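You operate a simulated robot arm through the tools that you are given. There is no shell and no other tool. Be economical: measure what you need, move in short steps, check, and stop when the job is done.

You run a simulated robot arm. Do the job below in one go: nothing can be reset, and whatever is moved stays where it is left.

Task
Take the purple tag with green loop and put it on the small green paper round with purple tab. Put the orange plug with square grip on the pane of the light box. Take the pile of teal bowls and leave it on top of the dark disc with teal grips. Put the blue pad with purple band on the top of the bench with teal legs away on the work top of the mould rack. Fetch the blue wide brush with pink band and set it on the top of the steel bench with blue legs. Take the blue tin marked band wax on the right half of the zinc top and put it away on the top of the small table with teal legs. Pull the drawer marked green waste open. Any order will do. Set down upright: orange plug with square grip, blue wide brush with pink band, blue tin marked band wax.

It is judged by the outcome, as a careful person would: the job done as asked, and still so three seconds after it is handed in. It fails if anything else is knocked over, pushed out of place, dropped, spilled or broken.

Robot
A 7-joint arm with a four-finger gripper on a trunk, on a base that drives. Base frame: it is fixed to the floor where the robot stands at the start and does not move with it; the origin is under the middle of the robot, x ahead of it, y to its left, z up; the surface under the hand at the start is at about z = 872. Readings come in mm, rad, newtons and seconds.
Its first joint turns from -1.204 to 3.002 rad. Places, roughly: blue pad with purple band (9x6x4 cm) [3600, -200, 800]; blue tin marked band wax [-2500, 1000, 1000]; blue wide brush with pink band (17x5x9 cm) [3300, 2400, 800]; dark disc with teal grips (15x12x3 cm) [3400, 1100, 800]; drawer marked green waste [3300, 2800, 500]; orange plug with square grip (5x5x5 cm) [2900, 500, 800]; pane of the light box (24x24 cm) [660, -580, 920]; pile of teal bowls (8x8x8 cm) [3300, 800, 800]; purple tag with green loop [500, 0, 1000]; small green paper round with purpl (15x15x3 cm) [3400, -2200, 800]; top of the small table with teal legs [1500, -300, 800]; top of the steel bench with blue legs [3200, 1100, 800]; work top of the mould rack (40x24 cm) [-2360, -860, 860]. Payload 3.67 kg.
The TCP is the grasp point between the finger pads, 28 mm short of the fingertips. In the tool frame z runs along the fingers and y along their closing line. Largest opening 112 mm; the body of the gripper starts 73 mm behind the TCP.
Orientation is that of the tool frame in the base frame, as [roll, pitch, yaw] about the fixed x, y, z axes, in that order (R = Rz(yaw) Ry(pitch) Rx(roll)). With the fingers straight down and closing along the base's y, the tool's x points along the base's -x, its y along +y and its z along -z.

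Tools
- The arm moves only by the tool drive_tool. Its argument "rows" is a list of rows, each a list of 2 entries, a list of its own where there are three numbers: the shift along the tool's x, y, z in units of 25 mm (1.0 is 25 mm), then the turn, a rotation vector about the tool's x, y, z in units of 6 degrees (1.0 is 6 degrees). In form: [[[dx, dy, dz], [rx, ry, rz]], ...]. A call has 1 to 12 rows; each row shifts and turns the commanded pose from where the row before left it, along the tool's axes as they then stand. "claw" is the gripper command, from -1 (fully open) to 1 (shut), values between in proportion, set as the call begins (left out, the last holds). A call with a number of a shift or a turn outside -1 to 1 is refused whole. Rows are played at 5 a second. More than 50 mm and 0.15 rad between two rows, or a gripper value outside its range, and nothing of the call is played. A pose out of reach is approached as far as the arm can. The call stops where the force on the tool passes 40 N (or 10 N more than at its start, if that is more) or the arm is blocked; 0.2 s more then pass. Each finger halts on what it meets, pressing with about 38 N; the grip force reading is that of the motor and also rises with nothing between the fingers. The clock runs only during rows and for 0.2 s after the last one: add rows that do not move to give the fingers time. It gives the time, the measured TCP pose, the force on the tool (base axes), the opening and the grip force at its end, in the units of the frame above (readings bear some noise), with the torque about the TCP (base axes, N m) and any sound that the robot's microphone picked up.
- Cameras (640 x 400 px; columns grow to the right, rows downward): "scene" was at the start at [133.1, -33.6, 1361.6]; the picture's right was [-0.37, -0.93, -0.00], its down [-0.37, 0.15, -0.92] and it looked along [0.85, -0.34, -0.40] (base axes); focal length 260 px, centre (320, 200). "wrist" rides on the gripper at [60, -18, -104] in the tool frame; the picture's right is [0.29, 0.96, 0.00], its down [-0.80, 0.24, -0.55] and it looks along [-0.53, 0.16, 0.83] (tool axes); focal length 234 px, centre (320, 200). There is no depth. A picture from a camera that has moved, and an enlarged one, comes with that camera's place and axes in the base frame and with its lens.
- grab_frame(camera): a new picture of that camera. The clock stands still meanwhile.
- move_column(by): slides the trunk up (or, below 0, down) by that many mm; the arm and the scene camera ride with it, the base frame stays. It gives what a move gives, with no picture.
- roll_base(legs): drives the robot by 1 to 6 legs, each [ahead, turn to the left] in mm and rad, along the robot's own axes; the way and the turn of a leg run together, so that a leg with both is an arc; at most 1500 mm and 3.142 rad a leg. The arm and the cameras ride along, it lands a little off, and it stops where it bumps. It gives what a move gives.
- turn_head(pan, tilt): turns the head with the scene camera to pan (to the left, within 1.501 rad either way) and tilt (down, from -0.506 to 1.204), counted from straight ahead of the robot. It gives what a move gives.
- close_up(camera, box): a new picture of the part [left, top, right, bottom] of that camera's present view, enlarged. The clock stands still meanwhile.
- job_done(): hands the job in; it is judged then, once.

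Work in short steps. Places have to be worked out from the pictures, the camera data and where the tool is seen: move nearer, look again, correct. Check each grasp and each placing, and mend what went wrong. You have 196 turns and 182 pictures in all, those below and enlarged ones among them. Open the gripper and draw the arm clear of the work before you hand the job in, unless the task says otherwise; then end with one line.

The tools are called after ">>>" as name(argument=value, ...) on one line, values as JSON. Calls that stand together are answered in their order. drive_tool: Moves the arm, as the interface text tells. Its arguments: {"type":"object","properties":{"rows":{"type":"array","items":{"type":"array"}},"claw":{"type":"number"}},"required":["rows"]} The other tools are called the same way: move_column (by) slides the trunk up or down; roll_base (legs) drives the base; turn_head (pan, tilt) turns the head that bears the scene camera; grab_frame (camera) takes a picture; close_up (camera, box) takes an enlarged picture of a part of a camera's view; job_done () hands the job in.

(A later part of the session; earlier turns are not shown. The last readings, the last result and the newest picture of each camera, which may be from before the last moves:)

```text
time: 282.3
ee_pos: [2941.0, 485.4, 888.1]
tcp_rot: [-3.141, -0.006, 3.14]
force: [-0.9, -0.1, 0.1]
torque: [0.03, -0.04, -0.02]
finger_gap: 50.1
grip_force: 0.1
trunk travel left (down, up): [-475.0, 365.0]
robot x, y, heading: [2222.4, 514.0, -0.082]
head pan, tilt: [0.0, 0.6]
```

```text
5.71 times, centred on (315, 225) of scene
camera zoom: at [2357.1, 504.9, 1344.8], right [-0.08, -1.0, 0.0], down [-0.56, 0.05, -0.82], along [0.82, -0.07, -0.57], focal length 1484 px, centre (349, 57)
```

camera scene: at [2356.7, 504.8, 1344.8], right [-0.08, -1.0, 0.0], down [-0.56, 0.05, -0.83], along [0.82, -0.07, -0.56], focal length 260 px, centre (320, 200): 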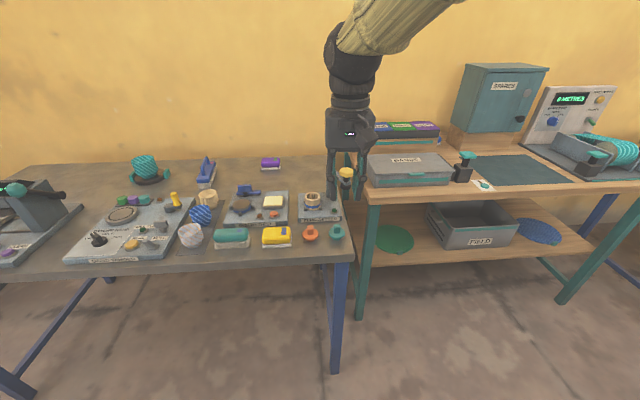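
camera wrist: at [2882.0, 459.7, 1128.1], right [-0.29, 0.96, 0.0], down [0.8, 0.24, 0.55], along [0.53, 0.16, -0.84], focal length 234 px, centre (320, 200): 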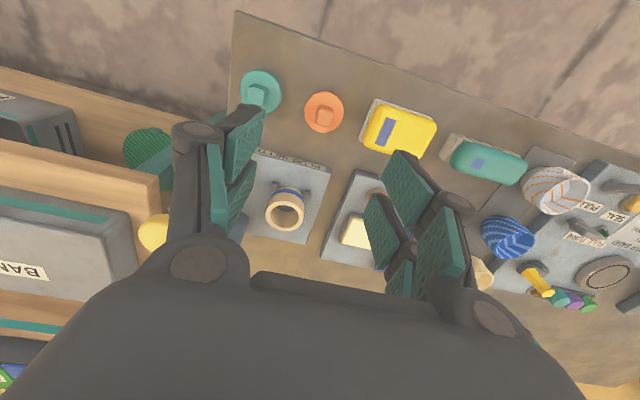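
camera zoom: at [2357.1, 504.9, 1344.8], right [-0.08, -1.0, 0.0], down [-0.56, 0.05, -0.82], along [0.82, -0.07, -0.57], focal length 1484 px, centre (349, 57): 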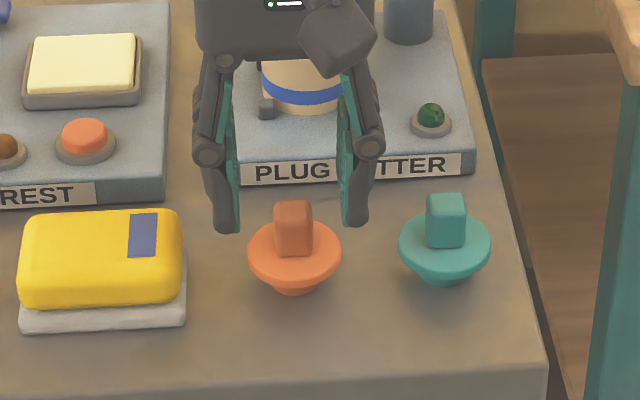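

Aligned. I lower to 852 and close.

>>> drive_tool(rows=[[[-0.12, 0, 0.7], [0, 0, 0]], [[0, 0, 0.6], [0, 0, 0]], [[0, 0, 0.12], [0, 0, 0]]])

>>> drive_tool(rows=[[[0, 0, 0], [0, 0, 0]], [[0, 0, 0], [0, 0, 0]], [[0, 0, 0], [0, 0, 0]]], claw=1)

>>> close_up(camera="scene", box=[260, 190, 370, 260])

```text
time: 283.1
ee_pos: [2944.5, 485.8, 853.3]
tcp_rot: [-3.141, -0.007, 3.139]
force: [-0.3, 0.1, -0.6]
torque: [-0.04, 0.01, 0.03]
finger_gap: 50.6
grip_force: 0.0
trunk travel left (down, up): [-475.0, 365.0]
robot x, y, heading: [2220.4, 515.2, -0.084]
head pan, tilt: [0.0, 0.6]
```

```text
time: 283.9
ee_pos: [2945.5, 485.4, 853.7]
tcp_rot: [3.141, -0.007, 3.14]
force: [-0.5, 0.0, 0.9]
torque: [0.0, -0.01, -0.01]
finger_gap: 19.6
grip_force: 37.4
trunk travel left (down, up): [-475.0, 365.0]
robot x, y, heading: [2222.3, 513.6, -0.078]
head pan, tilt: [0.0, 0.6]
```

```text
5.71 times, centred on (315, 225) of scene
camera zoom: at [2356.9, 504.9, 1344.8], right [-0.08, -1.0, 0.0], down [-0.56, 0.05, -0.82], along [0.82, -0.07, -0.57], focal length 1484 px, centre (349, 57)
```

zoom: 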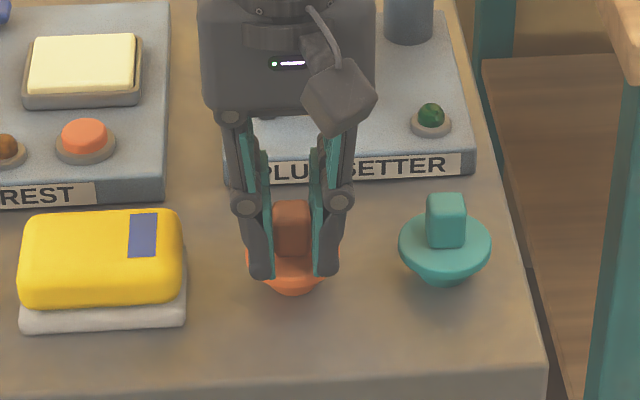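

Plug gripped. I lift, tuck in, and drive round via the right-hand corridor to the front of the light-box bench.

>>> drive_tool(rows=[[[0, 0, -1], [0, 0, 0]], [[0, 0, -1], [0, 0, 0]], [[0, 0, -1], [0, 0, 0]], [[0, 0, -1], [0, 0, 0]], [[0, 0, -1], [0, 0, 0]], [[0, 0, -1], [0, 0, 0]], [[0.5, -0.5, -1], [0, 0, 0]], [[1, -0.5, -1], [0, 0, 0]], [[1, -0.5, -1], [0, 0, 0]], [[1, -0.5, 0], [0, 0, 0]], [[1, -0.5, 0], [0, 0, 0]], [[1, 0, 0], [0, 0, 0]]])

>>> roll_base(legs=[[0, -1.518], [1500, 0], [1000, 0]])

>>> grab_frame(camera="scene")

```text
time: 286.5
ee_pos: [2809.3, 422.6, 1080.4]
tcp_rot: [-3.141, -0.006, 3.14]
force: [0.0, -0.3, -0.5]
torque: [0.02, -0.02, 0.01]
finger_gap: 19.1
grip_force: 37.9
trunk travel left (down, up): [-475.0, 365.0]
robot x, y, heading: [2222.2, 512.5, -0.079]
head pan, tilt: [0.0, 0.6]
```

```text
time: 302.4
ee_pos: [2161.1, -2587.8, 1078.3]
tcp_rot: [3.142, -0.007, 1.641]
force: [-0.2, 0.2, 0.1]
torque: [0.03, 0.03, -0.01]
finger_gap: 19.3
grip_force: 37.8
trunk travel left (down, up): [-475.0, 365.0]
robot x, y, heading: [2210.8, -1990.4, -1.578]
head pan, tilt: [0.0, 0.6]
```

```text
86 pictures are left
camera scene: at [2206.4, -2131.5, 1344.7], right [-1.0, 0.01, 0.0], down [0.01, 0.57, -0.82], along [-0.01, -0.82, -0.57], focal length 260 px, centre (320, 200)
```

scene: 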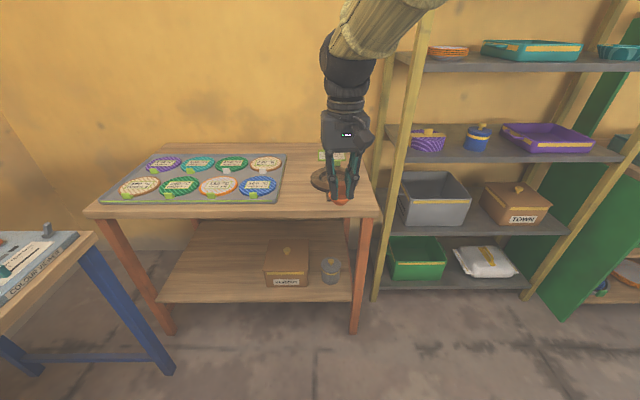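

The way is clear; I continue round to the front of the bench.

>>> roll_base(legs=[[0, -1.564], [1500, 0], [900, 0], [0, -1.571], [1440, 0], [0, -1.571]])

>>> grab_frame(camera="scene")

>>> grab_frame(camera="wrist")

```text
time: 332.3
ee_pos: [430.4, -594.4, 1078.7]
tcp_rot: [-3.141, -0.004, -3.1]
force: [0.5, 0.0, -0.6]
torque: [0.03, -0.03, 0.02]
finger_gap: 18.8
grip_force: 38.2
trunk travel left (down, up): [-475.0, 365.0]
robot x, y, heading: [-161.1, -527.0, -0.036]
head pan, tilt: [0.0, 0.6]
```

```text
85 pictures are left
camera scene: at [-25.7, -532.9, 1344.8], right [-0.04, -1.0, 0.0], down [-0.56, 0.02, -0.83], along [0.82, -0.03, -0.56], focal length 260 px, centre (320, 200)
```

scene: 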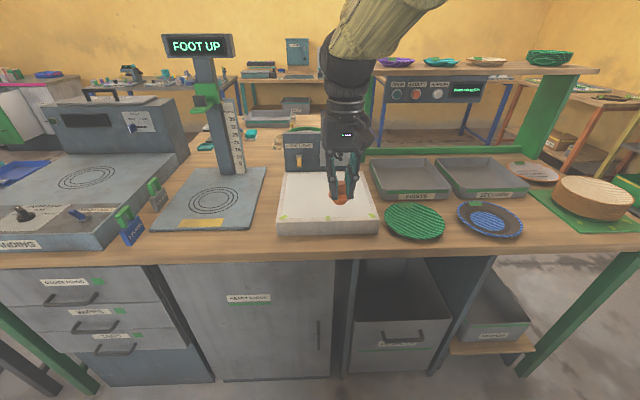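

```text
84 pictures are left
camera wrist: at [371.9, -614.2, 1184.3], right [-0.33, 0.94, 0.0], down [0.79, 0.27, 0.55], along [0.52, 0.18, -0.84], focal length 234 px, centre (320, 200)
```

wrist: 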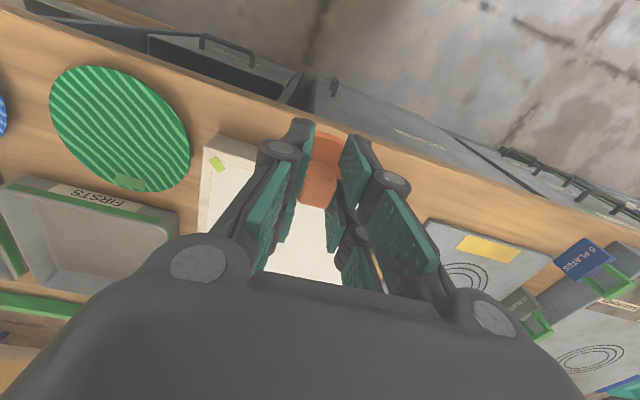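

I move over the pane centre [645, -578] and lower to about 1000.

>>> drive_tool(rows=[[[-0.958, 0.03, 0], [0, 0, 0]], [[-0.958, 0.03, 0], [0, 0, 0]], [[-0.958, 0.03, 0], [0, 0, 0]], [[-0.958, 0.03, 0], [0, 0, 0]], [[-0.958, 0.03, 0], [0, 0, 0]], [[-0.958, 0.03, 0], [0, 0, 0]], [[-0.958, 0.03, 0], [0, 0, 0]], [[-0.958, 0.03, 0], [0, 0, 0]], [[-0.958, 0.03, 0], [0, 0, 0]], [[0, 0, 1], [0, 0, 0]], [[0, 0, 1], [0, 0, 0]], [[0, 0, 1], [0, 0, 0]]])

>>> close_up(camera="scene", box=[250, 110, 410, 240])

>>> grab_frame(camera="wrist")

```text
time: 334.9
ee_pos: [643.6, -576.3, 1003.2]
tcp_rot: [3.141, -0.007, -3.099]
force: [-0.2, 0.1, 0.0]
torque: [0.02, 0.04, -0.01]
finger_gap: 18.9
grip_force: 37.7
trunk travel left (down, up): [-475.0, 365.0]
robot x, y, heading: [-159.7, -531.0, -0.039]
head pan, tilt: [0.0, 0.6]
```

```text
3.08 times, centred on (330, 175) of scene
camera zoom: at [-25.1, -532.6, 1344.8], right [-0.04, -1.0, 0.0], down [-0.56, 0.02, -0.82], along [0.82, -0.03, -0.57], focal length 799 px, centre (289, 277)
```

zoom: 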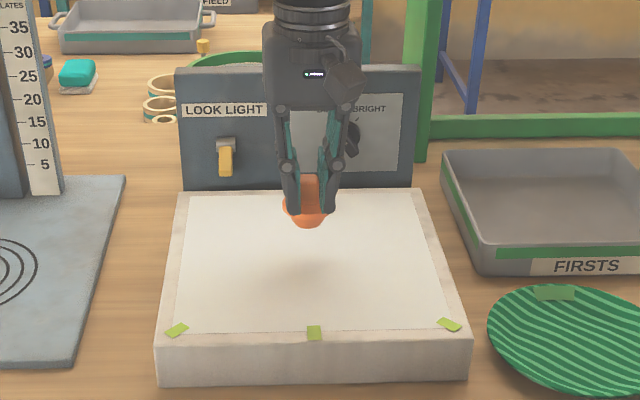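

```text
82 pictures are left
camera wrist: at [586.0, -596.9, 1107.7], right [-0.33, 0.94, 0.0], down [0.79, 0.27, 0.55], along [0.52, 0.18, -0.84], focal length 234 px, centre (320, 200)
```

wrist: 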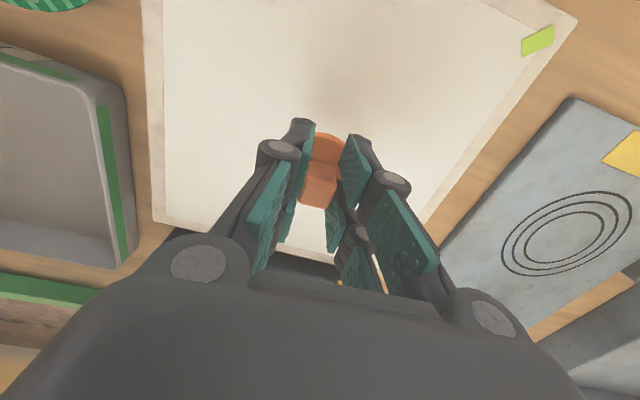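

The plug is over the pane middle. I lower in small steps until contact.

>>> drive_tool(rows=[[[0, 0, 0.3], [0, 0, 0]], [[0, 0, 0.2], [0, 0, 0]], [[0, 0, 0.15], [0, 0, 0]], [[0, 0, 0.12], [0, 0, 0]]])

>>> close_up(camera="scene", box=[270, 130, 390, 230])

```text
time: 335.9
ee_pos: [643.6, -578.5, 983.8]
tcp_rot: [3.141, -0.005, -3.1]
force: [0.0, -0.3, -0.4]
torque: [0.0, 0.0, 0.01]
finger_gap: 19.1
grip_force: 37.5
trunk travel left (down, up): [-475.0, 365.0]
robot x, y, heading: [-159.5, -530.4, -0.031]
head pan, tilt: [0.0, 0.6]
```

```text
4.00 times, centred on (330, 180) of scene
camera zoom: at [-25.5, -532.6, 1344.8], right [-0.04, -1.0, 0.0], down [-0.56, 0.02, -0.82], along [0.82, -0.03, -0.57], focal length 1039 px, centre (280, 280)
```

zoom: 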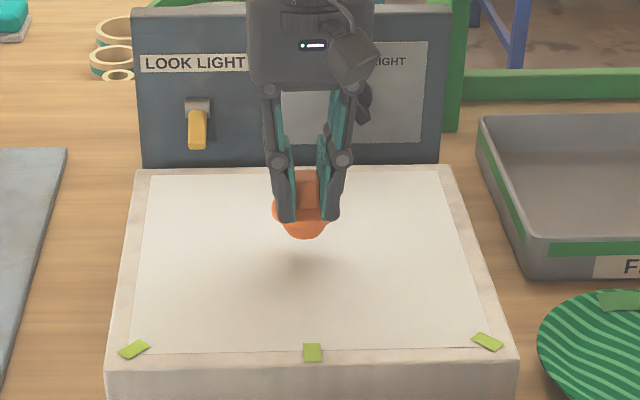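

>>> drive_tool(rows=[[[0, 0, 0.2], [0, 0, 0]], [[0, 0, 0.2], [0, 0, 0]], [[0, 0, 0.12], [0, 0, 0]], [[0, 0, 0], [0, 0, 0]]])

>>> close_up(camera="scene", box=[270, 130, 390, 230])

```text
time: 336.9
ee_pos: [644.3, -578.2, 969.9]
tcp_rot: [3.141, -0.008, -3.1]
force: [0.7, -0.5, -0.8]
torque: [0.02, 0.0, 0.01]
finger_gap: 19.0
grip_force: 38.1
trunk travel left (down, up): [-475.0, 365.0]
robot x, y, heading: [-162.5, -529.8, -0.039]
head pan, tilt: [0.0, 0.6]
```

```text
4.00 times, centred on (330, 180) of scene
camera zoom: at [-25.6, -532.7, 1344.8], right [-0.04, -1.0, 0.0], down [-0.56, 0.02, -0.82], along [0.82, -0.03, -0.57], focal length 1039 px, centre (280, 280)
```

zoom: 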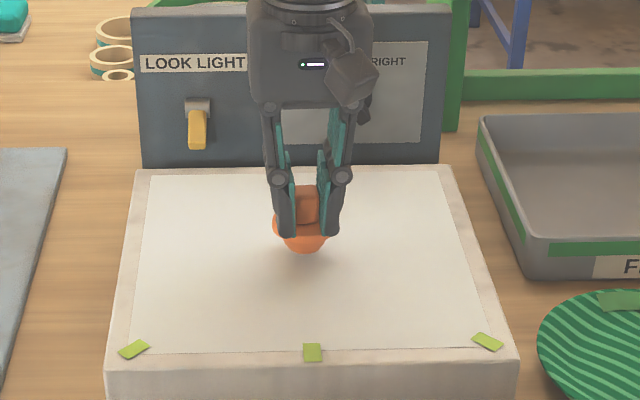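

Shadow is close beneath; a few more 2–3 mm steps.

>>> drive_tool(rows=[[[0, 0, 0.1], [0, 0, 0]], [[0, 0, 0.1], [0, 0, 0]], [[0, 0, 0.1], [0, 0, 0]]])

>>> drive_tool(rows=[[[0, 0, 0.1], [0, 0, 0]], [[0, 0, 0], [0, 0, 0]]])

>>> close_up(camera="scene", box=[270, 130, 390, 230])

```text
time: 337.7
ee_pos: [643.9, -577.9, 963.0]
tcp_rot: [3.142, -0.006, -3.102]
force: [1.0, -1.0, 2.8]
torque: [-0.03, -0.05, 0.03]
finger_gap: 19.0
grip_force: 38.4
trunk travel left (down, up): [-475.0, 365.0]
robot x, y, heading: [-159.3, -524.7, -0.035]
head pan, tilt: [0.0, 0.6]
```

```text
time: 338.3
ee_pos: [643.2, -577.2, 962.9]
tcp_rot: [-3.141, -0.002, -3.099]
force: [7.7, -1.1, 21.6]
torque: [-0.03, -0.51, -0.04]
finger_gap: 18.8
grip_force: 38.0
trunk travel left (down, up): [-475.0, 365.0]
robot x, y, heading: [-162.2, -528.3, -0.038]
head pan, tilt: [0.0, 0.6]
```

```text
4.00 times, centred on (330, 180) of scene
camera zoom: at [-26.7, -532.6, 1345.2], right [-0.04, -1.0, 0.0], down [-0.56, 0.02, -0.83], along [0.82, -0.03, -0.56], focal length 1039 px, centre (280, 280)
```

zoom: 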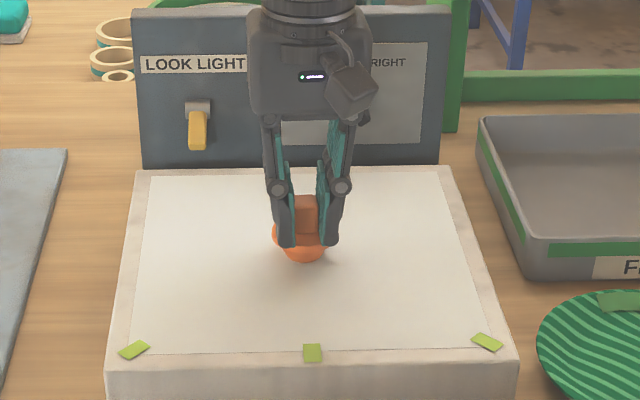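

Contact at 22 N. I open a little, then rise.

>>> drive_tool(rows=[[[0, 0, -0.05], [0, 0, 0]], [[0, 0, 0], [0, 0, 0]]], claw=0.2)

>>> drive_tool(rows=[[[0, 0, -0.5], [0, 0, 0]], [[0, 0, -1], [0, 0, 0]], [[0, 0, -1], [0, 0, 0]], [[0, 0, -1], [0, 0, 0]], [[0, 0, -1], [0, 0, 0]], [[0, 0, -1], [0, 0, 0]], [[1, 0, 0], [0, 0, 0]], [[1, 0, 0], [0, 0, 0]], [[1, 0, 0], [0, 0, 0]], [[1, 0, 0], [0, 0, 0]], [[1, 0, 0], [0, 0, 0]], [[1, 0, 0], [0, 0, 0]]])

>>> close_up(camera="scene", box=[270, 130, 390, 230])

```text
time: 338.9
ee_pos: [642.3, -577.7, 959.7]
tcp_rot: [3.14, -0.005, -3.098]
force: [-0.9, 0.5, 0.0]
torque: [-0.01, -0.02, -0.03]
finger_gap: 45.2
grip_force: 0.0
trunk travel left (down, up): [-475.0, 365.0]
robot x, y, heading: [-162.2, -526.3, -0.039]
head pan, tilt: [0.0, 0.6]
```

```text
time: 341.5
ee_pos: [492.7, -585.7, 1100.5]
tcp_rot: [3.141, -0.006, -3.097]
force: [0.0, -0.8, 0.3]
torque: [-0.03, -0.01, 0.01]
finger_gap: 44.6
grip_force: 0.0
trunk travel left (down, up): [-475.0, 365.0]
robot x, y, heading: [-159.1, -530.8, -0.039]
head pan, tilt: [0.0, 0.6]
```

```text
4.00 times, centred on (330, 180) of scene
camera zoom: at [-26.4, -532.8, 1344.9], right [-0.04, -1.0, 0.0], down [-0.56, 0.02, -0.83], along [0.82, -0.03, -0.56], focal length 1039 px, centre (280, 280)
```

zoom: 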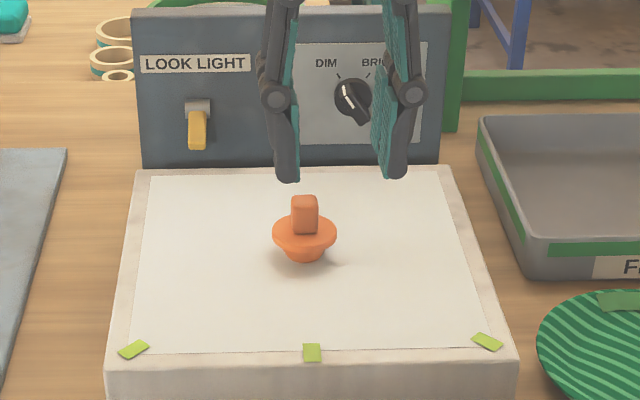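

Plug stands upright on the pane. Next the tin: I back off, turn round and look.

>>> roll_base(legs=[[-350, 0], [0, 3.1]])

>>> turn_head(pan=-0.5, tilt=0.25)

>>> grab_frame(camera="scene")

>>> turn_head(pan=0.4, tilt=0.25)

>>> grab_frame(camera="scene")

```text
time: 351.0
ee_pos: [-1157.7, -424.4, 1100.3]
tcp_rot: [3.141, -0.005, -0.012]
force: [-0.3, -0.2, -0.1]
torque: [0.0, 0.0, 0.01]
finger_gap: 44.6
grip_force: 0.0
trunk travel left (down, up): [-475.0, 365.0]
robot x, y, heading: [-506.7, -513.5, 3.054]
head pan, tilt: [0.0, 0.6]
```

```text
time: 351.9
ee_pos: [-1156.9, -424.7, 1099.9]
tcp_rot: [-3.141, -0.007, -0.013]
force: [0.2, 0.1, -0.8]
torque: [0.03, 0.04, -0.03]
finger_gap: 44.7
grip_force: 0.1
trunk travel left (down, up): [-475.0, 365.0]
robot x, y, heading: [-508.3, -513.7, 3.051]
head pan, tilt: [-0.499, 0.25]
```

```text
77 pictures are left
camera scene: at [-636.3, -458.0, 1376.9], right [0.56, 0.83, 0.0], down [0.21, -0.14, -0.97], along [-0.81, 0.54, -0.25], focal length 260 px, centre (320, 200)
```

scene: 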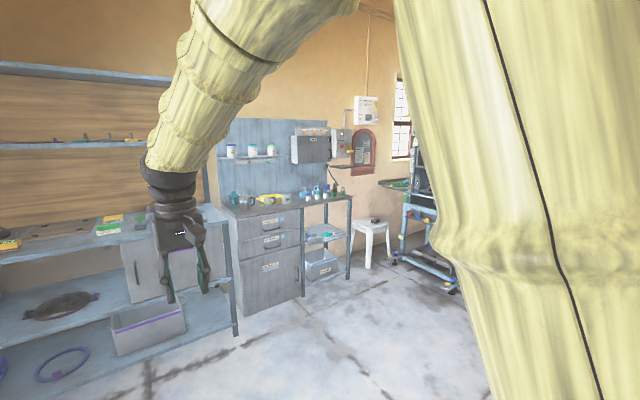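

```text
time: 353.1
ee_pos: [-1156.6, -424.6, 1099.1]
tcp_rot: [-3.14, -0.007, -0.012]
force: [-0.7, 1.1, 0.2]
torque: [-0.01, 0.01, 0.0]
finger_gap: 44.5
grip_force: 0.1
trunk travel left (down, up): [-475.0, 365.0]
robot x, y, heading: [-508.7, -515.7, 3.051]
head pan, tilt: [0.4, 0.25]
```

```text
76 pictures are left
camera scene: at [-647.7, -538.2, 1377.0], right [-0.3, 0.95, 0.0], down [0.24, 0.07, -0.97], along [-0.92, -0.29, -0.25], focal length 260 px, centre (320, 200)
```

scene: 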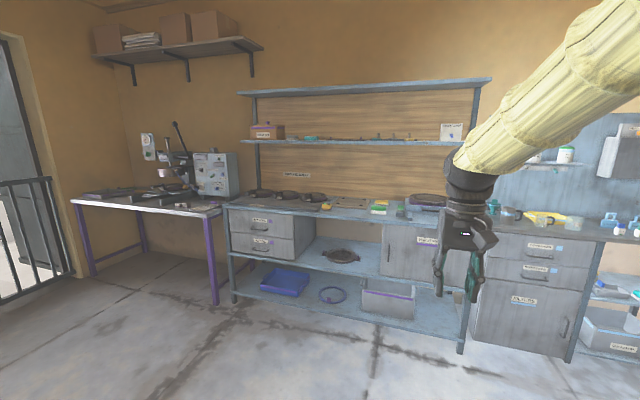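

The zinc bench with tins is ahead-right. I drive to about (-1600, 930) facing it.

>>> roll_base(legs=[[0, -0.833], [1500, 0], [310, 0], [0, 0.924]])

>>> turn_head(pan=0.1, tilt=0.35)

>>> grab_frame(camera="scene")

```text
time: 366.7
ee_pos: [-2247.0, 947.5, 1100.3]
tcp_rot: [-3.141, -0.007, 0.075]
force: [-0.2, 0.1, 0.5]
torque: [0.02, -0.05, -0.02]
finger_gap: 44.8
grip_force: 0.0
trunk travel left (down, up): [-475.0, 365.0]
robot x, y, heading: [-1594.6, 916.5, 3.133]
head pan, tilt: [0.4, 0.25]
```

```text
time: 367.5
ee_pos: [-2247.4, 948.5, 1099.4]
tcp_rot: [3.142, -0.008, 0.075]
force: [0.3, -0.4, -0.5]
torque: [0.0, 0.03, 0.0]
finger_gap: 44.9
grip_force: 0.1
trunk travel left (down, up): [-475.0, 365.0]
robot x, y, heading: [-1590.7, 916.3, 3.135]
head pan, tilt: [0.099, 0.351]
```

```text
75 pictures are left
camera scene: at [-1736.4, 906.3, 1367.6], right [-0.09, 1.0, 0.0], down [0.34, 0.03, -0.94], along [-0.93, -0.09, -0.34], focal length 260 px, centre (320, 200)
```

scene: 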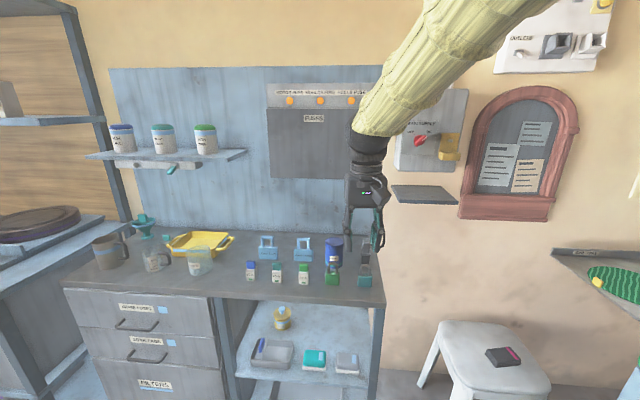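

I zoom on the right half of the zinc top.

>>> close_up(camera="scene", box=[230, 210, 400, 300])

>>> grab_frame(camera="wrist")

```text
3.76 times, centred on (315, 255) of scene
camera zoom: at [-1736.4, 906.3, 1367.6], right [-0.09, 1.0, 0.0], down [0.34, 0.03, -0.94], along [-0.93, -0.09, -0.34], focal length 978 px, centre (339, -7)
```

zoom: 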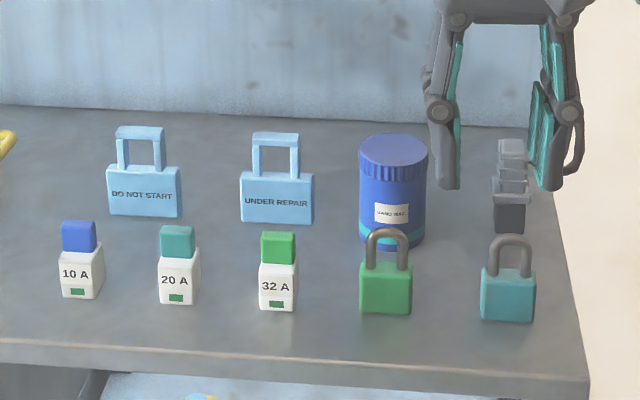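

```text
73 pictures are left
camera wrist: at [-2189.2, 971.3, 1205.0], right [0.36, -0.93, 0.0], down [-0.78, -0.3, 0.55], along [-0.51, -0.2, -0.84], focal length 234 px, centre (320, 200)
```

wrist: 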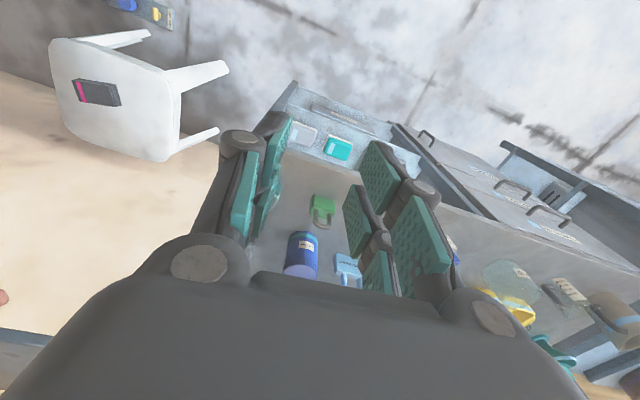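

The blue BAND WAX tin has its top at about [-2474, 887, 956]. I move above it with an 80 mm opening.

>>> drive_tool(rows=[[[-0.924, 0.176, 0], [0, 0, 0]], [[-0.924, 0.176, 0], [0, 0, 0]], [[-0.924, 0.176, 0], [0, 0, 0]], [[-0.924, 0.176, 0], [0, 0, 0]], [[-0.924, 0.176, 0], [0, 0, 0]], [[-0.924, 0.176, 0], [0, 0, 0]], [[-0.924, 0.176, 0], [0, 0, 0]], [[-0.924, 0.176, 0], [0, 0, 0]], [[-0.924, 0.176, 0], [0, 0, 0]], [[-0.924, 0.176, 0], [0, 0, 0]]], claw=-0.45)

>>> grab_frame(camera="wrist")

>>> close_up(camera="scene", box=[230, 180, 400, 300])

```text
time: 369.7
ee_pos: [-2476.7, 886.4, 1097.5]
tcp_rot: [-3.141, -0.007, 0.075]
force: [0.1, -0.5, -0.8]
torque: [0.0, -0.01, 0.0]
finger_gap: 81.0
grip_force: 0.0
trunk travel left (down, up): [-475.0, 365.0]
robot x, y, heading: [-1591.1, 917.2, 3.135]
head pan, tilt: [0.099, 0.351]
```

```text
72 pictures are left
camera wrist: at [-2418.2, 909.6, 1202.9], right [0.36, -0.93, 0.0], down [-0.78, -0.3, 0.55], along [-0.51, -0.2, -0.84], focal length 234 px, centre (320, 200)
```

wrist: 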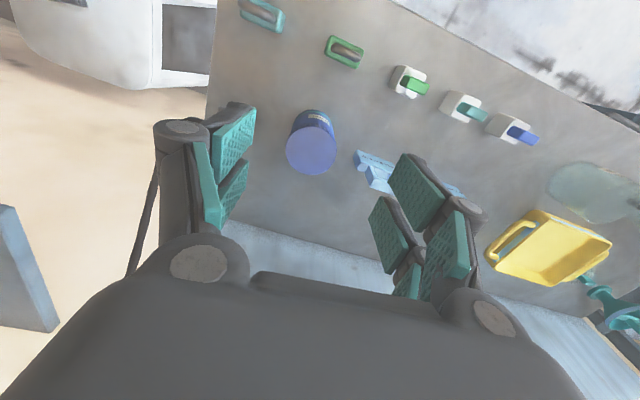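

```text
3.33 times, centred on (315, 240) of scene
camera zoom: at [-1737.5, 906.1, 1367.4], right [-0.09, 1.0, 0.0], down [0.34, 0.03, -0.94], along [-0.93, -0.09, -0.34], focal length 866 px, centre (337, 67)
```

zoom: 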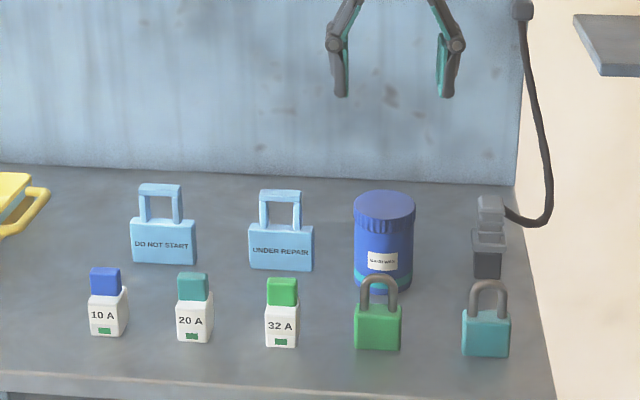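

Closer view puts the tin at about [-2515, 880], top ~935. I shift 37 mm and lower to ~1010 to recheck.

>>> drive_tool(rows=[[[-0.75, 0.08, 0.6], [0, 0, 0]], [[-0.75, 0.08, 1], [0, 0, 0]], [[0, 0, 1], [0, 0, 0]], [[0, 0, 1], [0, 0, 0]]])

>>> grab_frame(camera="wrist")

>>> close_up(camera="scene", box=[230, 180, 400, 300])

```text
time: 370.7
ee_pos: [-2511.3, 881.1, 1006.6]
tcp_rot: [-3.141, -0.007, 0.075]
force: [1.0, 0.9, 0.6]
torque: [0.03, 0.0, 0.01]
finger_gap: 81.2
grip_force: 0.0
trunk travel left (down, up): [-475.0, 365.0]
robot x, y, heading: [-1590.9, 910.2, 3.139]
head pan, tilt: [0.099, 0.351]
```

```text
70 pictures are left
camera wrist: at [-2453.5, 903.3, 1112.7], right [0.36, -0.93, 0.0], down [-0.78, -0.3, 0.55], along [-0.51, -0.2, -0.84], focal length 234 px, centre (320, 200)
```

wrist: 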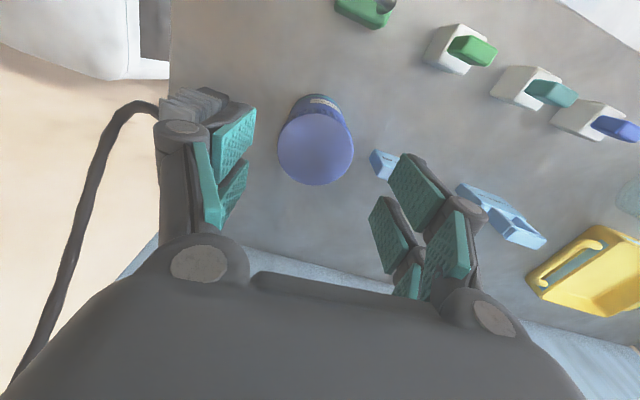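

```text
3.33 times, centred on (315, 240) of scene
camera zoom: at [-1737.1, 906.2, 1367.5], right [-0.09, 1.0, 0.0], down [0.34, 0.03, -0.94], along [-0.93, -0.09, -0.34], focal length 866 px, centre (337, 67)
```

zoom: 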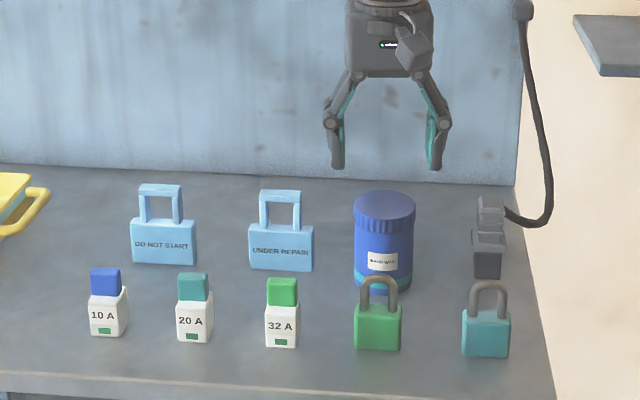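

Aligned on [-2517, 881]. I descend to ~905 and grip.

>>> drive_tool(rows=[[[-0.24, 0, 0.9], [0, 0, 0]], [[0, 0, 0.9], [0, 0, 0]], [[0, 0, 0.9], [0, 0, 0]], [[0, 0, 0.9], [0, 0, 0]], [[0, 0, 0.4], [0, 0, 0]]])

>>> drive_tool(rows=[[[0, 0, 0], [0, 0, 0]], [[0, 0, 0], [0, 0, 0]], [[0, 0, 0], [0, 0, 0]]], claw=1)

>>> close_up(camera="scene", box=[230, 180, 400, 300])

```text
time: 371.9
ee_pos: [-2515.6, 879.0, 907.8]
tcp_rot: [3.141, -0.008, 0.073]
force: [1.0, 0.6, -0.3]
torque: [-0.03, 0.0, -0.02]
finger_gap: 81.0
grip_force: 0.1
trunk travel left (down, up): [-475.0, 365.0]
robot x, y, heading: [-1588.8, 912.6, 3.132]
head pan, tilt: [0.099, 0.351]
```

```text
time: 372.7
ee_pos: [-2515.8, 880.9, 907.5]
tcp_rot: [3.141, -0.006, 0.076]
force: [0.2, 1.6, 1.0]
torque: [-0.02, -0.03, 0.01]
finger_gap: 61.2
grip_force: 38.0
trunk travel left (down, up): [-475.0, 365.0]
robot x, y, heading: [-1592.8, 910.3, 3.138]
head pan, tilt: [0.099, 0.351]
```

```text
3.33 times, centred on (315, 240) of scene
camera zoom: at [-1736.5, 906.5, 1367.5], right [-0.09, 1.0, 0.0], down [0.34, 0.03, -0.94], along [-0.93, -0.09, -0.34], focal length 866 px, centre (337, 67)
```

zoom: 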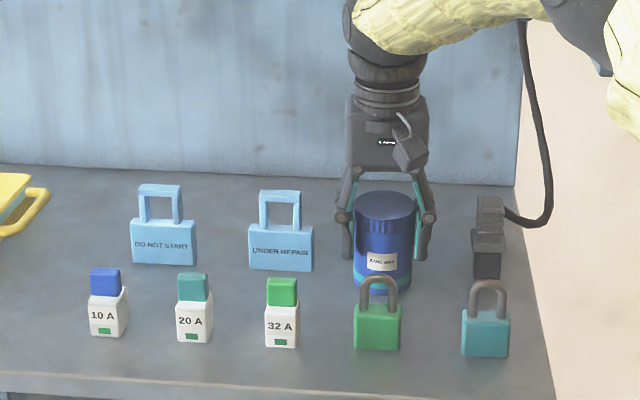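

Tin gripped (61 mm). I lift, retract, and drive to the right-hand corridor entrance.

>>> drive_tool(rows=[[[0, 0, -1], [0, 0, 0]], [[0, 0, -1], [0, 0, 0]], [[0, 0, -1], [0, 0, 0]], [[0, 0, -1], [0, 0, 0]], [[0, 0, -1], [0, 0, 0]], [[0, 0, -1], [0, 0, 0]], [[0, 0, -1], [0, 0, 0]], [[0, 0, -1], [0, 0, 0]], [[1, 0, 0], [0, 0, 0]], [[1, 0, 0], [0, 0, 0]], [[1, 0, 0], [0, 0, 0]], [[1, 0, 0], [0, 0, 0]]])

>>> drive_tool(rows=[[[1, 0.2, 0], [0, 0, 0]], [[1, 0.2, 0], [0, 0, 0]], [[1, 0.2, 0], [0, 0, 0]], [[1, 0.2, 0], [0, 0, 0]], [[1, 0.2, 0], [0, 0, 0]], [[1, 0.2, 0], [0, 0, 0]], [[1, 0, 0], [0, 0, 0]], [[1, 0, 0], [0, 0, 0]], [[1, 0, 0], [0, 0, 0]]])

>>> grab_frame(camera="scene")

>>> roll_base(legs=[[-150, 0], [0, 1.95], [1500, 0], [1500, 0], [127, 0], [0, 1.198]])

```text
time: 375.3
ee_pos: [-2416.6, 887.7, 1109.0]
tcp_rot: [-3.142, -0.008, 0.077]
force: [0.9, 0.1, -3.6]
torque: [0.0, -0.01, 0.02]
finger_gap: 61.1
grip_force: 38.0
trunk travel left (down, up): [-475.0, 365.0]
robot x, y, heading: [-1590.5, 914.3, 3.134]
head pan, tilt: [0.099, 0.351]
```

```text
time: 377.3
ee_pos: [-2190.9, 875.0, 1111.1]
tcp_rot: [-3.142, -0.005, 0.075]
force: [0.3, -0.1, -3.8]
torque: [-0.02, -0.02, 0.02]
finger_gap: 61.2
grip_force: 37.9
trunk travel left (down, up): [-475.0, 365.0]
robot x, y, heading: [-1588.4, 911.0, 3.136]
head pan, tilt: [0.099, 0.351]
```

```text
67 pictures are left
camera scene: at [-1735.9, 906.8, 1367.6], right [-0.09, 1.0, 0.0], down [0.34, 0.03, -0.94], along [-0.94, -0.09, -0.34], focal length 260 px, centre (320, 200)
```

scene: 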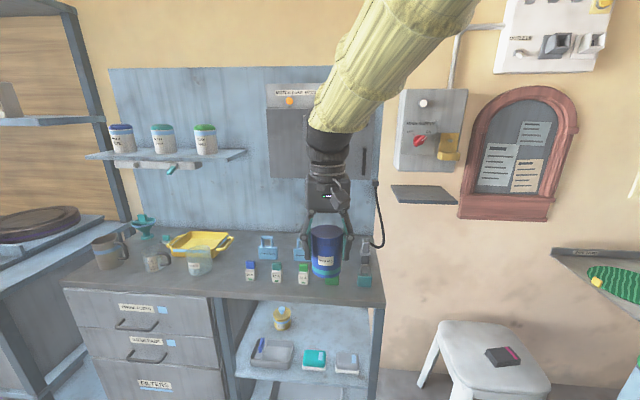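

```text
time: 401.1
ee_pos: [293.4, -1937.4, 1111.0]
tcp_rot: [-3.141, -0.008, -3.054]
force: [0.4, -0.1, -4.5]
torque: [-0.02, 0.08, -0.02]
finger_gap: 61.1
grip_force: 37.6
trunk travel left (down, up): [-475.0, 365.0]
robot x, y, heading: [-306.9, -1982.0, 0.006]
head pan, tilt: [0.099, 0.351]
```

I continue along the corridor and up the aisle to the small teal-legged table, facing it.

>>> roll_base(legs=[[1500, 0], [1070, 0], [0, 1.565], [1500, 0], [100, 0], [0, 1.571]])

>>> turn_head(pan=0.1, tilt=0.6)

>>> grab_frame(camera="scene")

>>> grab_frame(camera="wrist")

```text
time: 429.1
ee_pos: [1587.3, -407.6, 1109.3]
tcp_rot: [-3.141, -0.006, 0.122]
force: [-0.8, -0.8, -4.1]
torque: [0.0, -0.05, 0.01]
finger_gap: 61.0
grip_force: 38.3
trunk travel left (down, up): [-475.0, 365.0]
robot x, y, heading: [2184.5, -342.7, -3.101]
head pan, tilt: [0.099, 0.351]
```

```text
time: 429.8
ee_pos: [1587.0, -408.3, 1109.5]
tcp_rot: [-3.141, -0.006, 0.122]
force: [0.2, -0.3, -3.7]
torque: [0.02, -0.04, 0.0]
finger_gap: 60.8
grip_force: 38.3
trunk travel left (down, up): [-475.0, 365.0]
robot x, y, heading: [2183.2, -343.5, -3.097]
head pan, tilt: [0.099, 0.6]
```

```text
66 pictures are left
camera scene: at [2044.4, -355.0, 1344.8], right [-0.14, 0.99, 0.0], down [0.56, 0.08, -0.83], along [-0.82, -0.12, -0.56], focal length 260 px, centre (320, 200)
```

scene: 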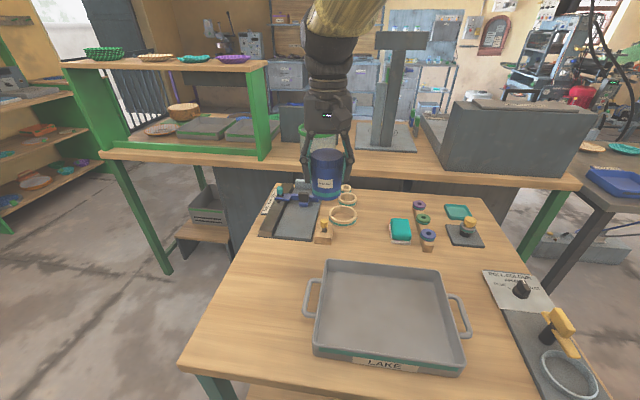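

```text
65 pictures are left
camera wrist: at [1643.8, -382.1, 1215.5], right [0.4, -0.92, 0.0], down [-0.77, -0.34, 0.55], along [-0.5, -0.22, -0.84], focal length 234 px, centre (320, 200)
```

wrist: 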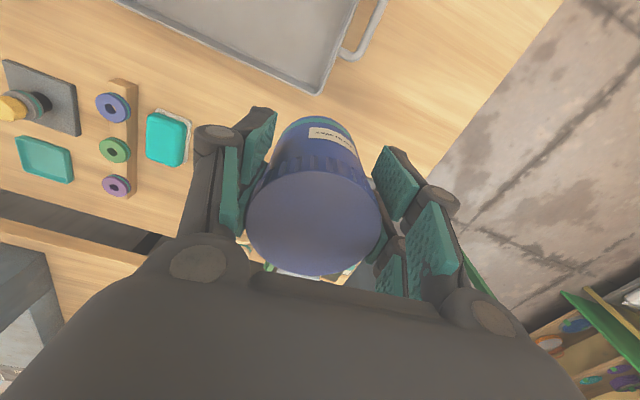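

A free spot is at about [1655, -555], left of the tray. To keep the arm out of its left-side jam I shift the base by −230 in y first.

>>> roll_base(legs=[[0, 1.53], [230, 0], [0, -1.58]])

>>> grab_frame(camera="scene")

```text
time: 439.1
ee_pos: [1579.6, -584.8, 1109.7]
tcp_rot: [3.141, -0.008, 0.034]
force: [-0.3, -0.3, -4.6]
torque: [-0.01, -0.06, -0.02]
finger_gap: 61.0
grip_force: 38.1
trunk travel left (down, up): [-475.0, 365.0]
robot x, y, heading: [2179.7, -566.3, 3.094]
head pan, tilt: [0.099, 0.6]
```

```text
64 pictures are left
camera scene: at [2039.8, -571.6, 1344.7], right [-0.05, 1.0, 0.0], down [0.56, 0.03, -0.82], along [-0.82, -0.05, -0.57], focal length 260 px, centre (320, 200)
```

scene: 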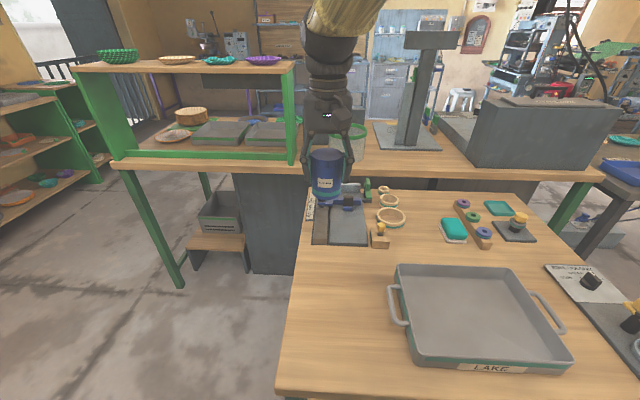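

The free spot [1640, -552] is straight ahead now. I move there and lower to ~960.

>>> drive_tool(rows=[[[0.81, -0.41, 0], [0, 0, 0]], [[0.81, -0.41, 0], [0, 0, 0]], [[0.81, -0.41, 0], [0, 0, 0]], [[0, 0, 1], [0, 0, 0]], [[0, 0, 1], [0, 0, 0]], [[0, 0, 1], [0, 0, 0]], [[0, 0, 1], [0, 0, 0]], [[0, 0, 1], [0, 0, 0]], [[0, 0, 1], [0, 0, 0]]])

>>> grab_frame(camera="scene")

>>> grab_frame(camera="wrist")

```text
time: 441.1
ee_pos: [1640.1, -552.9, 961.2]
tcp_rot: [3.14, -0.007, 0.036]
force: [-0.4, -0.3, -4.5]
torque: [-0.02, -0.06, 0.04]
finger_gap: 60.7
grip_force: 37.9
trunk travel left (down, up): [-475.0, 365.0]
robot x, y, heading: [2180.6, -572.6, 3.096]
head pan, tilt: [0.099, 0.6]
```

```text
63 pictures are left
camera scene: at [2039.5, -571.9, 1344.7], right [-0.05, 1.0, 0.0], down [0.56, 0.03, -0.82], along [-0.82, -0.05, -0.57], focal length 260 px, centre (320, 200)
```

scene: 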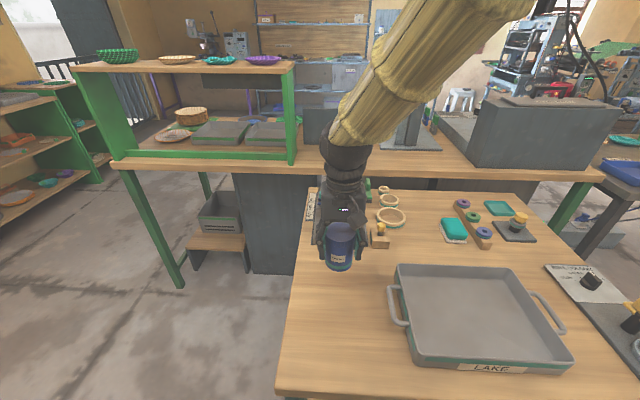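

```text
62 pictures are left
camera wrist: at [1699.0, -531.9, 1066.7], right [0.32, -0.95, 0.0], down [-0.79, -0.27, 0.55], along [-0.52, -0.18, -0.84], focal length 234 px, centre (320, 200)
```

wrist: 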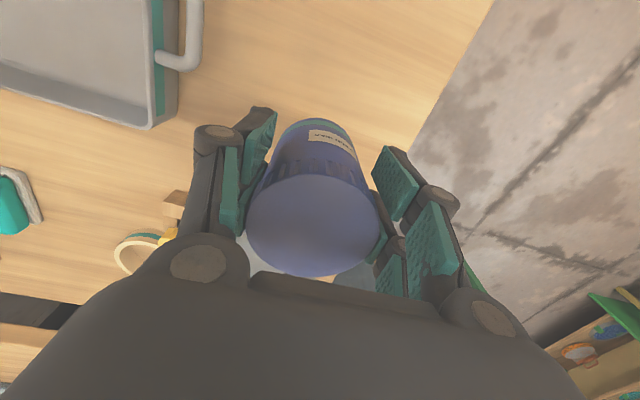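

Position is good (edge at y ≈ -660). I lower stepwise.

>>> drive_tool(rows=[[[0, 0, 1], [0, 0, 0]], [[0, 0, 0.6], [0, 0, 0]], [[0, 0, 0.3], [0, 0, 0]], [[0, 0, 0.2], [0, 0, 0]], [[0, 0, 0.2], [0, 0, 0]]])

>>> close_up(camera="scene", box=[280, 180, 440, 320])

```text
time: 442.3
ee_pos: [1640.6, -552.0, 902.5]
tcp_rot: [3.141, -0.006, 0.035]
force: [0.6, -0.1, -4.7]
torque: [-0.02, -0.03, 0.01]
finger_gap: 60.9
grip_force: 38.2
trunk travel left (down, up): [-475.0, 365.0]
robot x, y, heading: [2179.8, -569.5, 3.093]
head pan, tilt: [0.099, 0.6]
```

```text
2.86 times, centred on (360, 250) of scene
camera zoom: at [2039.7, -571.9, 1344.7], right [-0.05, 1.0, 0.0], down [0.56, 0.03, -0.82], along [-0.82, -0.05, -0.57], focal length 742 px, centre (206, 57)
```

zoom: 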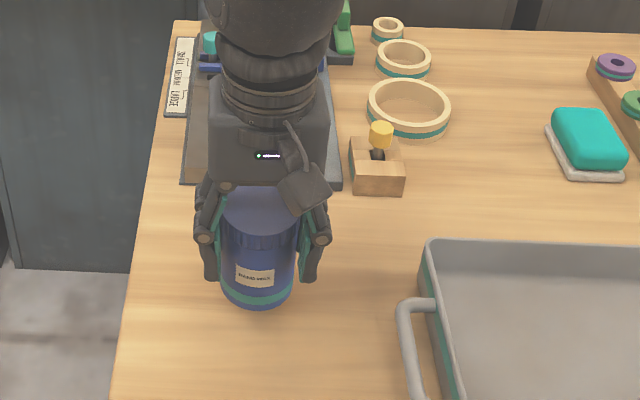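

Still free. I keep lowering in 4–5 mm steps.

>>> drive_tool(rows=[[[0, 0, 0.2], [0, 0, 0]], [[0, 0, 0.2], [0, 0, 0]], [[0, 0, 0.2], [0, 0, 0]], [[0, 0, 0.16], [0, 0, 0]]])

>>> close_up(camera="scene", box=[280, 180, 440, 320])

```text
time: 443.3
ee_pos: [1640.5, -551.8, 883.5]
tcp_rot: [-3.141, -0.007, 0.034]
force: [-0.5, -0.6, -4.2]
torque: [0.0, -0.06, 0.01]
finger_gap: 60.7
grip_force: 38.2
trunk travel left (down, up): [-475.0, 365.0]
robot x, y, heading: [2181.1, -572.2, 3.095]
head pan, tilt: [0.099, 0.6]
```

```text
2.86 times, centred on (360, 250) of scene
camera zoom: at [2039.7, -571.9, 1344.7], right [-0.05, 1.0, 0.0], down [0.56, 0.03, -0.82], along [-0.82, -0.05, -0.57], focal length 742 px, centre (206, 57)
```

zoom: 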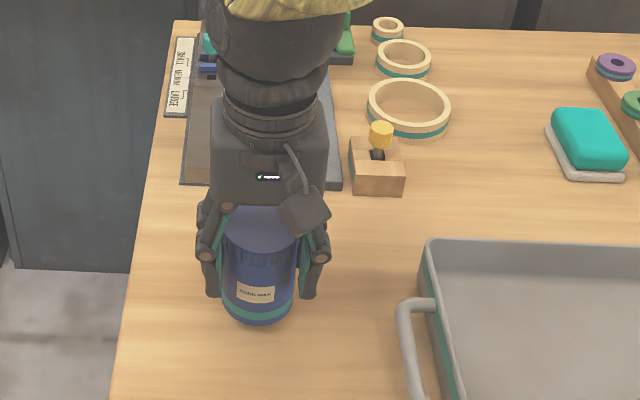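

>>> drive_tool(rows=[[[0, 0, 0.15], [0, 0, 0]], [[0, 0, 0.15], [0, 0, 0]]])

>>> drive_tool(rows=[[[0, 0, 0.12], [0, 0, 0]], [[0, 0, 0.12], [0, 0, 0]]])

>>> drive_tool(rows=[[[0, 0, 0.12], [0, 0, 0]]])

```text
time: 443.9
ee_pos: [1640.1, -550.2, 875.9]
tcp_rot: [3.141, -0.009, 0.034]
force: [0.0, 0.2, -4.4]
torque: [0.0, -0.03, 0.03]
finger_gap: 60.9
grip_force: 38.5
trunk travel left (down, up): [-475.0, 365.0]
robot x, y, heading: [2180.7, -569.0, 3.098]
head pan, tilt: [0.099, 0.6]
```

```text
time: 444.5
ee_pos: [1641.4, -552.2, 870.7]
tcp_rot: [-3.141, -0.008, 0.036]
force: [0.1, 0.6, -3.6]
torque: [0.0, -0.07, 0.0]
finger_gap: 60.8
grip_force: 38.0
trunk travel left (down, up): [-475.0, 365.0]
robot x, y, heading: [2182.0, -573.6, 3.1]
head pan, tilt: [0.099, 0.6]
```

```text
time: 444.9
ee_pos: [1641.1, -552.0, 868.4]
tcp_rot: [-3.142, -0.004, 0.034]
force: [2.6, 2.2, 10.5]
torque: [0.03, -0.4, 0.04]
finger_gap: 60.9
grip_force: 37.8
trunk travel left (down, up): [-475.0, 365.0]
robot x, y, heading: [2178.7, -568.6, 3.097]
head pan, tilt: [0.099, 0.6]
```

Contact at about 868. I release and rise.

>>> drive_tool(rows=[[[0, 0, 0], [0, 0, 0]], [[0, 0, 0], [0, 0, 0]]], claw=-0.45)

>>> drive_tool(rows=[[[0, 0, -0.5], [0, 0, 0]], [[0, 0, -1], [0, 0, 0]], [[0, 0, -1], [0, 0, 0]], [[0, 0, -1], [0, 0, 0]], [[0, 0, -1], [0, 0, 0]], [[0, 0, -1], [0, 0, 0]], [[0, 0, -1], [0, 0, 0]], [[0, 0, -1], [0, 0, 0]], [[0, 0, -1], [0, 0, 0]], [[0, 0, -1], [0, 0, 0]]])

>>> grab_frame(camera="scene")

```text
time: 445.5
ee_pos: [1640.9, -550.3, 866.6]
tcp_rot: [-3.141, -0.008, 0.035]
force: [0.7, -0.7, 0.0]
torque: [0.01, 0.0, 0.01]
finger_gap: 81.0
grip_force: 0.0
trunk travel left (down, up): [-475.0, 365.0]
robot x, y, heading: [2180.5, -567.8, 3.099]
head pan, tilt: [0.099, 0.6]
```

```text
time: 447.7
ee_pos: [1639.1, -551.4, 1104.3]
tcp_rot: [-3.141, -0.006, 0.034]
force: [-0.3, 0.4, -0.6]
torque: [0.0, 0.02, 0.02]
finger_gap: 81.1
grip_force: 0.0
trunk travel left (down, up): [-475.0, 365.0]
robot x, y, heading: [2181.1, -568.4, 3.093]
head pan, tilt: [0.099, 0.6]
```

```text
59 pictures are left
camera scene: at [2040.3, -571.3, 1344.8], right [-0.05, 1.0, 0.0], down [0.56, 0.03, -0.83], along [-0.82, -0.05, -0.56], focal length 260 px, centre (320, 200)
```

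scene: 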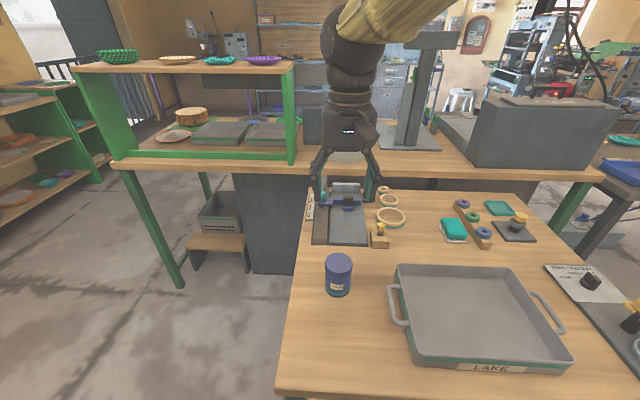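

Tin placed upright. Now the pad on the teal-legged bench: I turn and move to y ≈ -170 facing +x.

>>> roll_base(legs=[[0, -1.524], [400, 0], [0, -1.571]])

>>> turn_head(pan=-0.1, tilt=0.4)

>>> grab_frame(camera="scene")

```text
time: 457.8
ee_pos: [2730.8, -175.5, 1104.0]
tcp_rot: [3.141, -0.005, -3.073]
force: [-0.3, -0.3, -0.7]
torque: [0.01, -0.03, -0.01]
finger_gap: 80.9
grip_force: 0.1
trunk travel left (down, up): [-475.0, 365.0]
robot x, y, heading: [2192.7, -172.2, -0.012]
head pan, tilt: [0.099, 0.6]
```

```text
time: 458.5
ee_pos: [2731.1, -175.6, 1103.3]
tcp_rot: [-3.141, -0.007, -3.075]
force: [-0.4, 0.3, 0.0]
torque: [0.02, 0.02, 0.01]
finger_gap: 81.0
grip_force: 0.1
trunk travel left (down, up): [-475.0, 365.0]
robot x, y, heading: [2188.1, -174.8, -0.019]
head pan, tilt: [-0.099, 0.4]
```

```text
58 pictures are left
camera scene: at [2328.3, -183.4, 1362.9], right [-0.11, -0.99, 0.0], down [-0.39, 0.04, -0.92], along [0.92, -0.1, -0.39], focal length 260 px, centre (320, 200)
```

scene: 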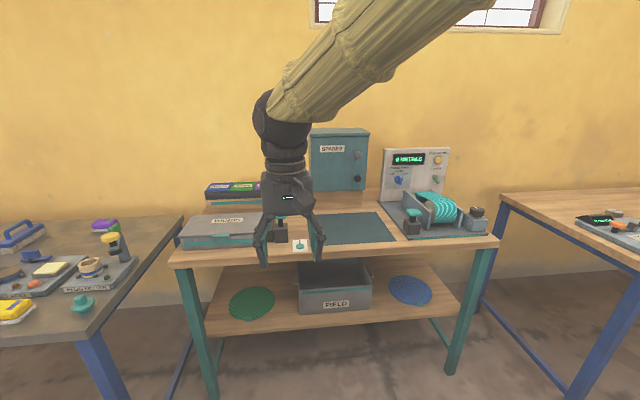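

I zoom on the coloured pads at the back-left.

>>> close_up(camera="scene", box=[170, 160, 290, 250])

```text
4.44 times, centred on (230, 205) of scene
camera zoom: at [2328.3, -183.4, 1362.9], right [-0.11, -0.99, 0.0], down [-0.39, 0.04, -0.92], along [0.92, -0.1, -0.39], focal length 1154 px, centre (720, 178)
```

zoom: 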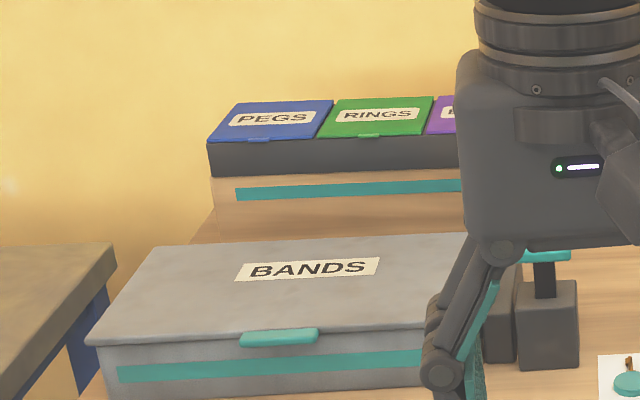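

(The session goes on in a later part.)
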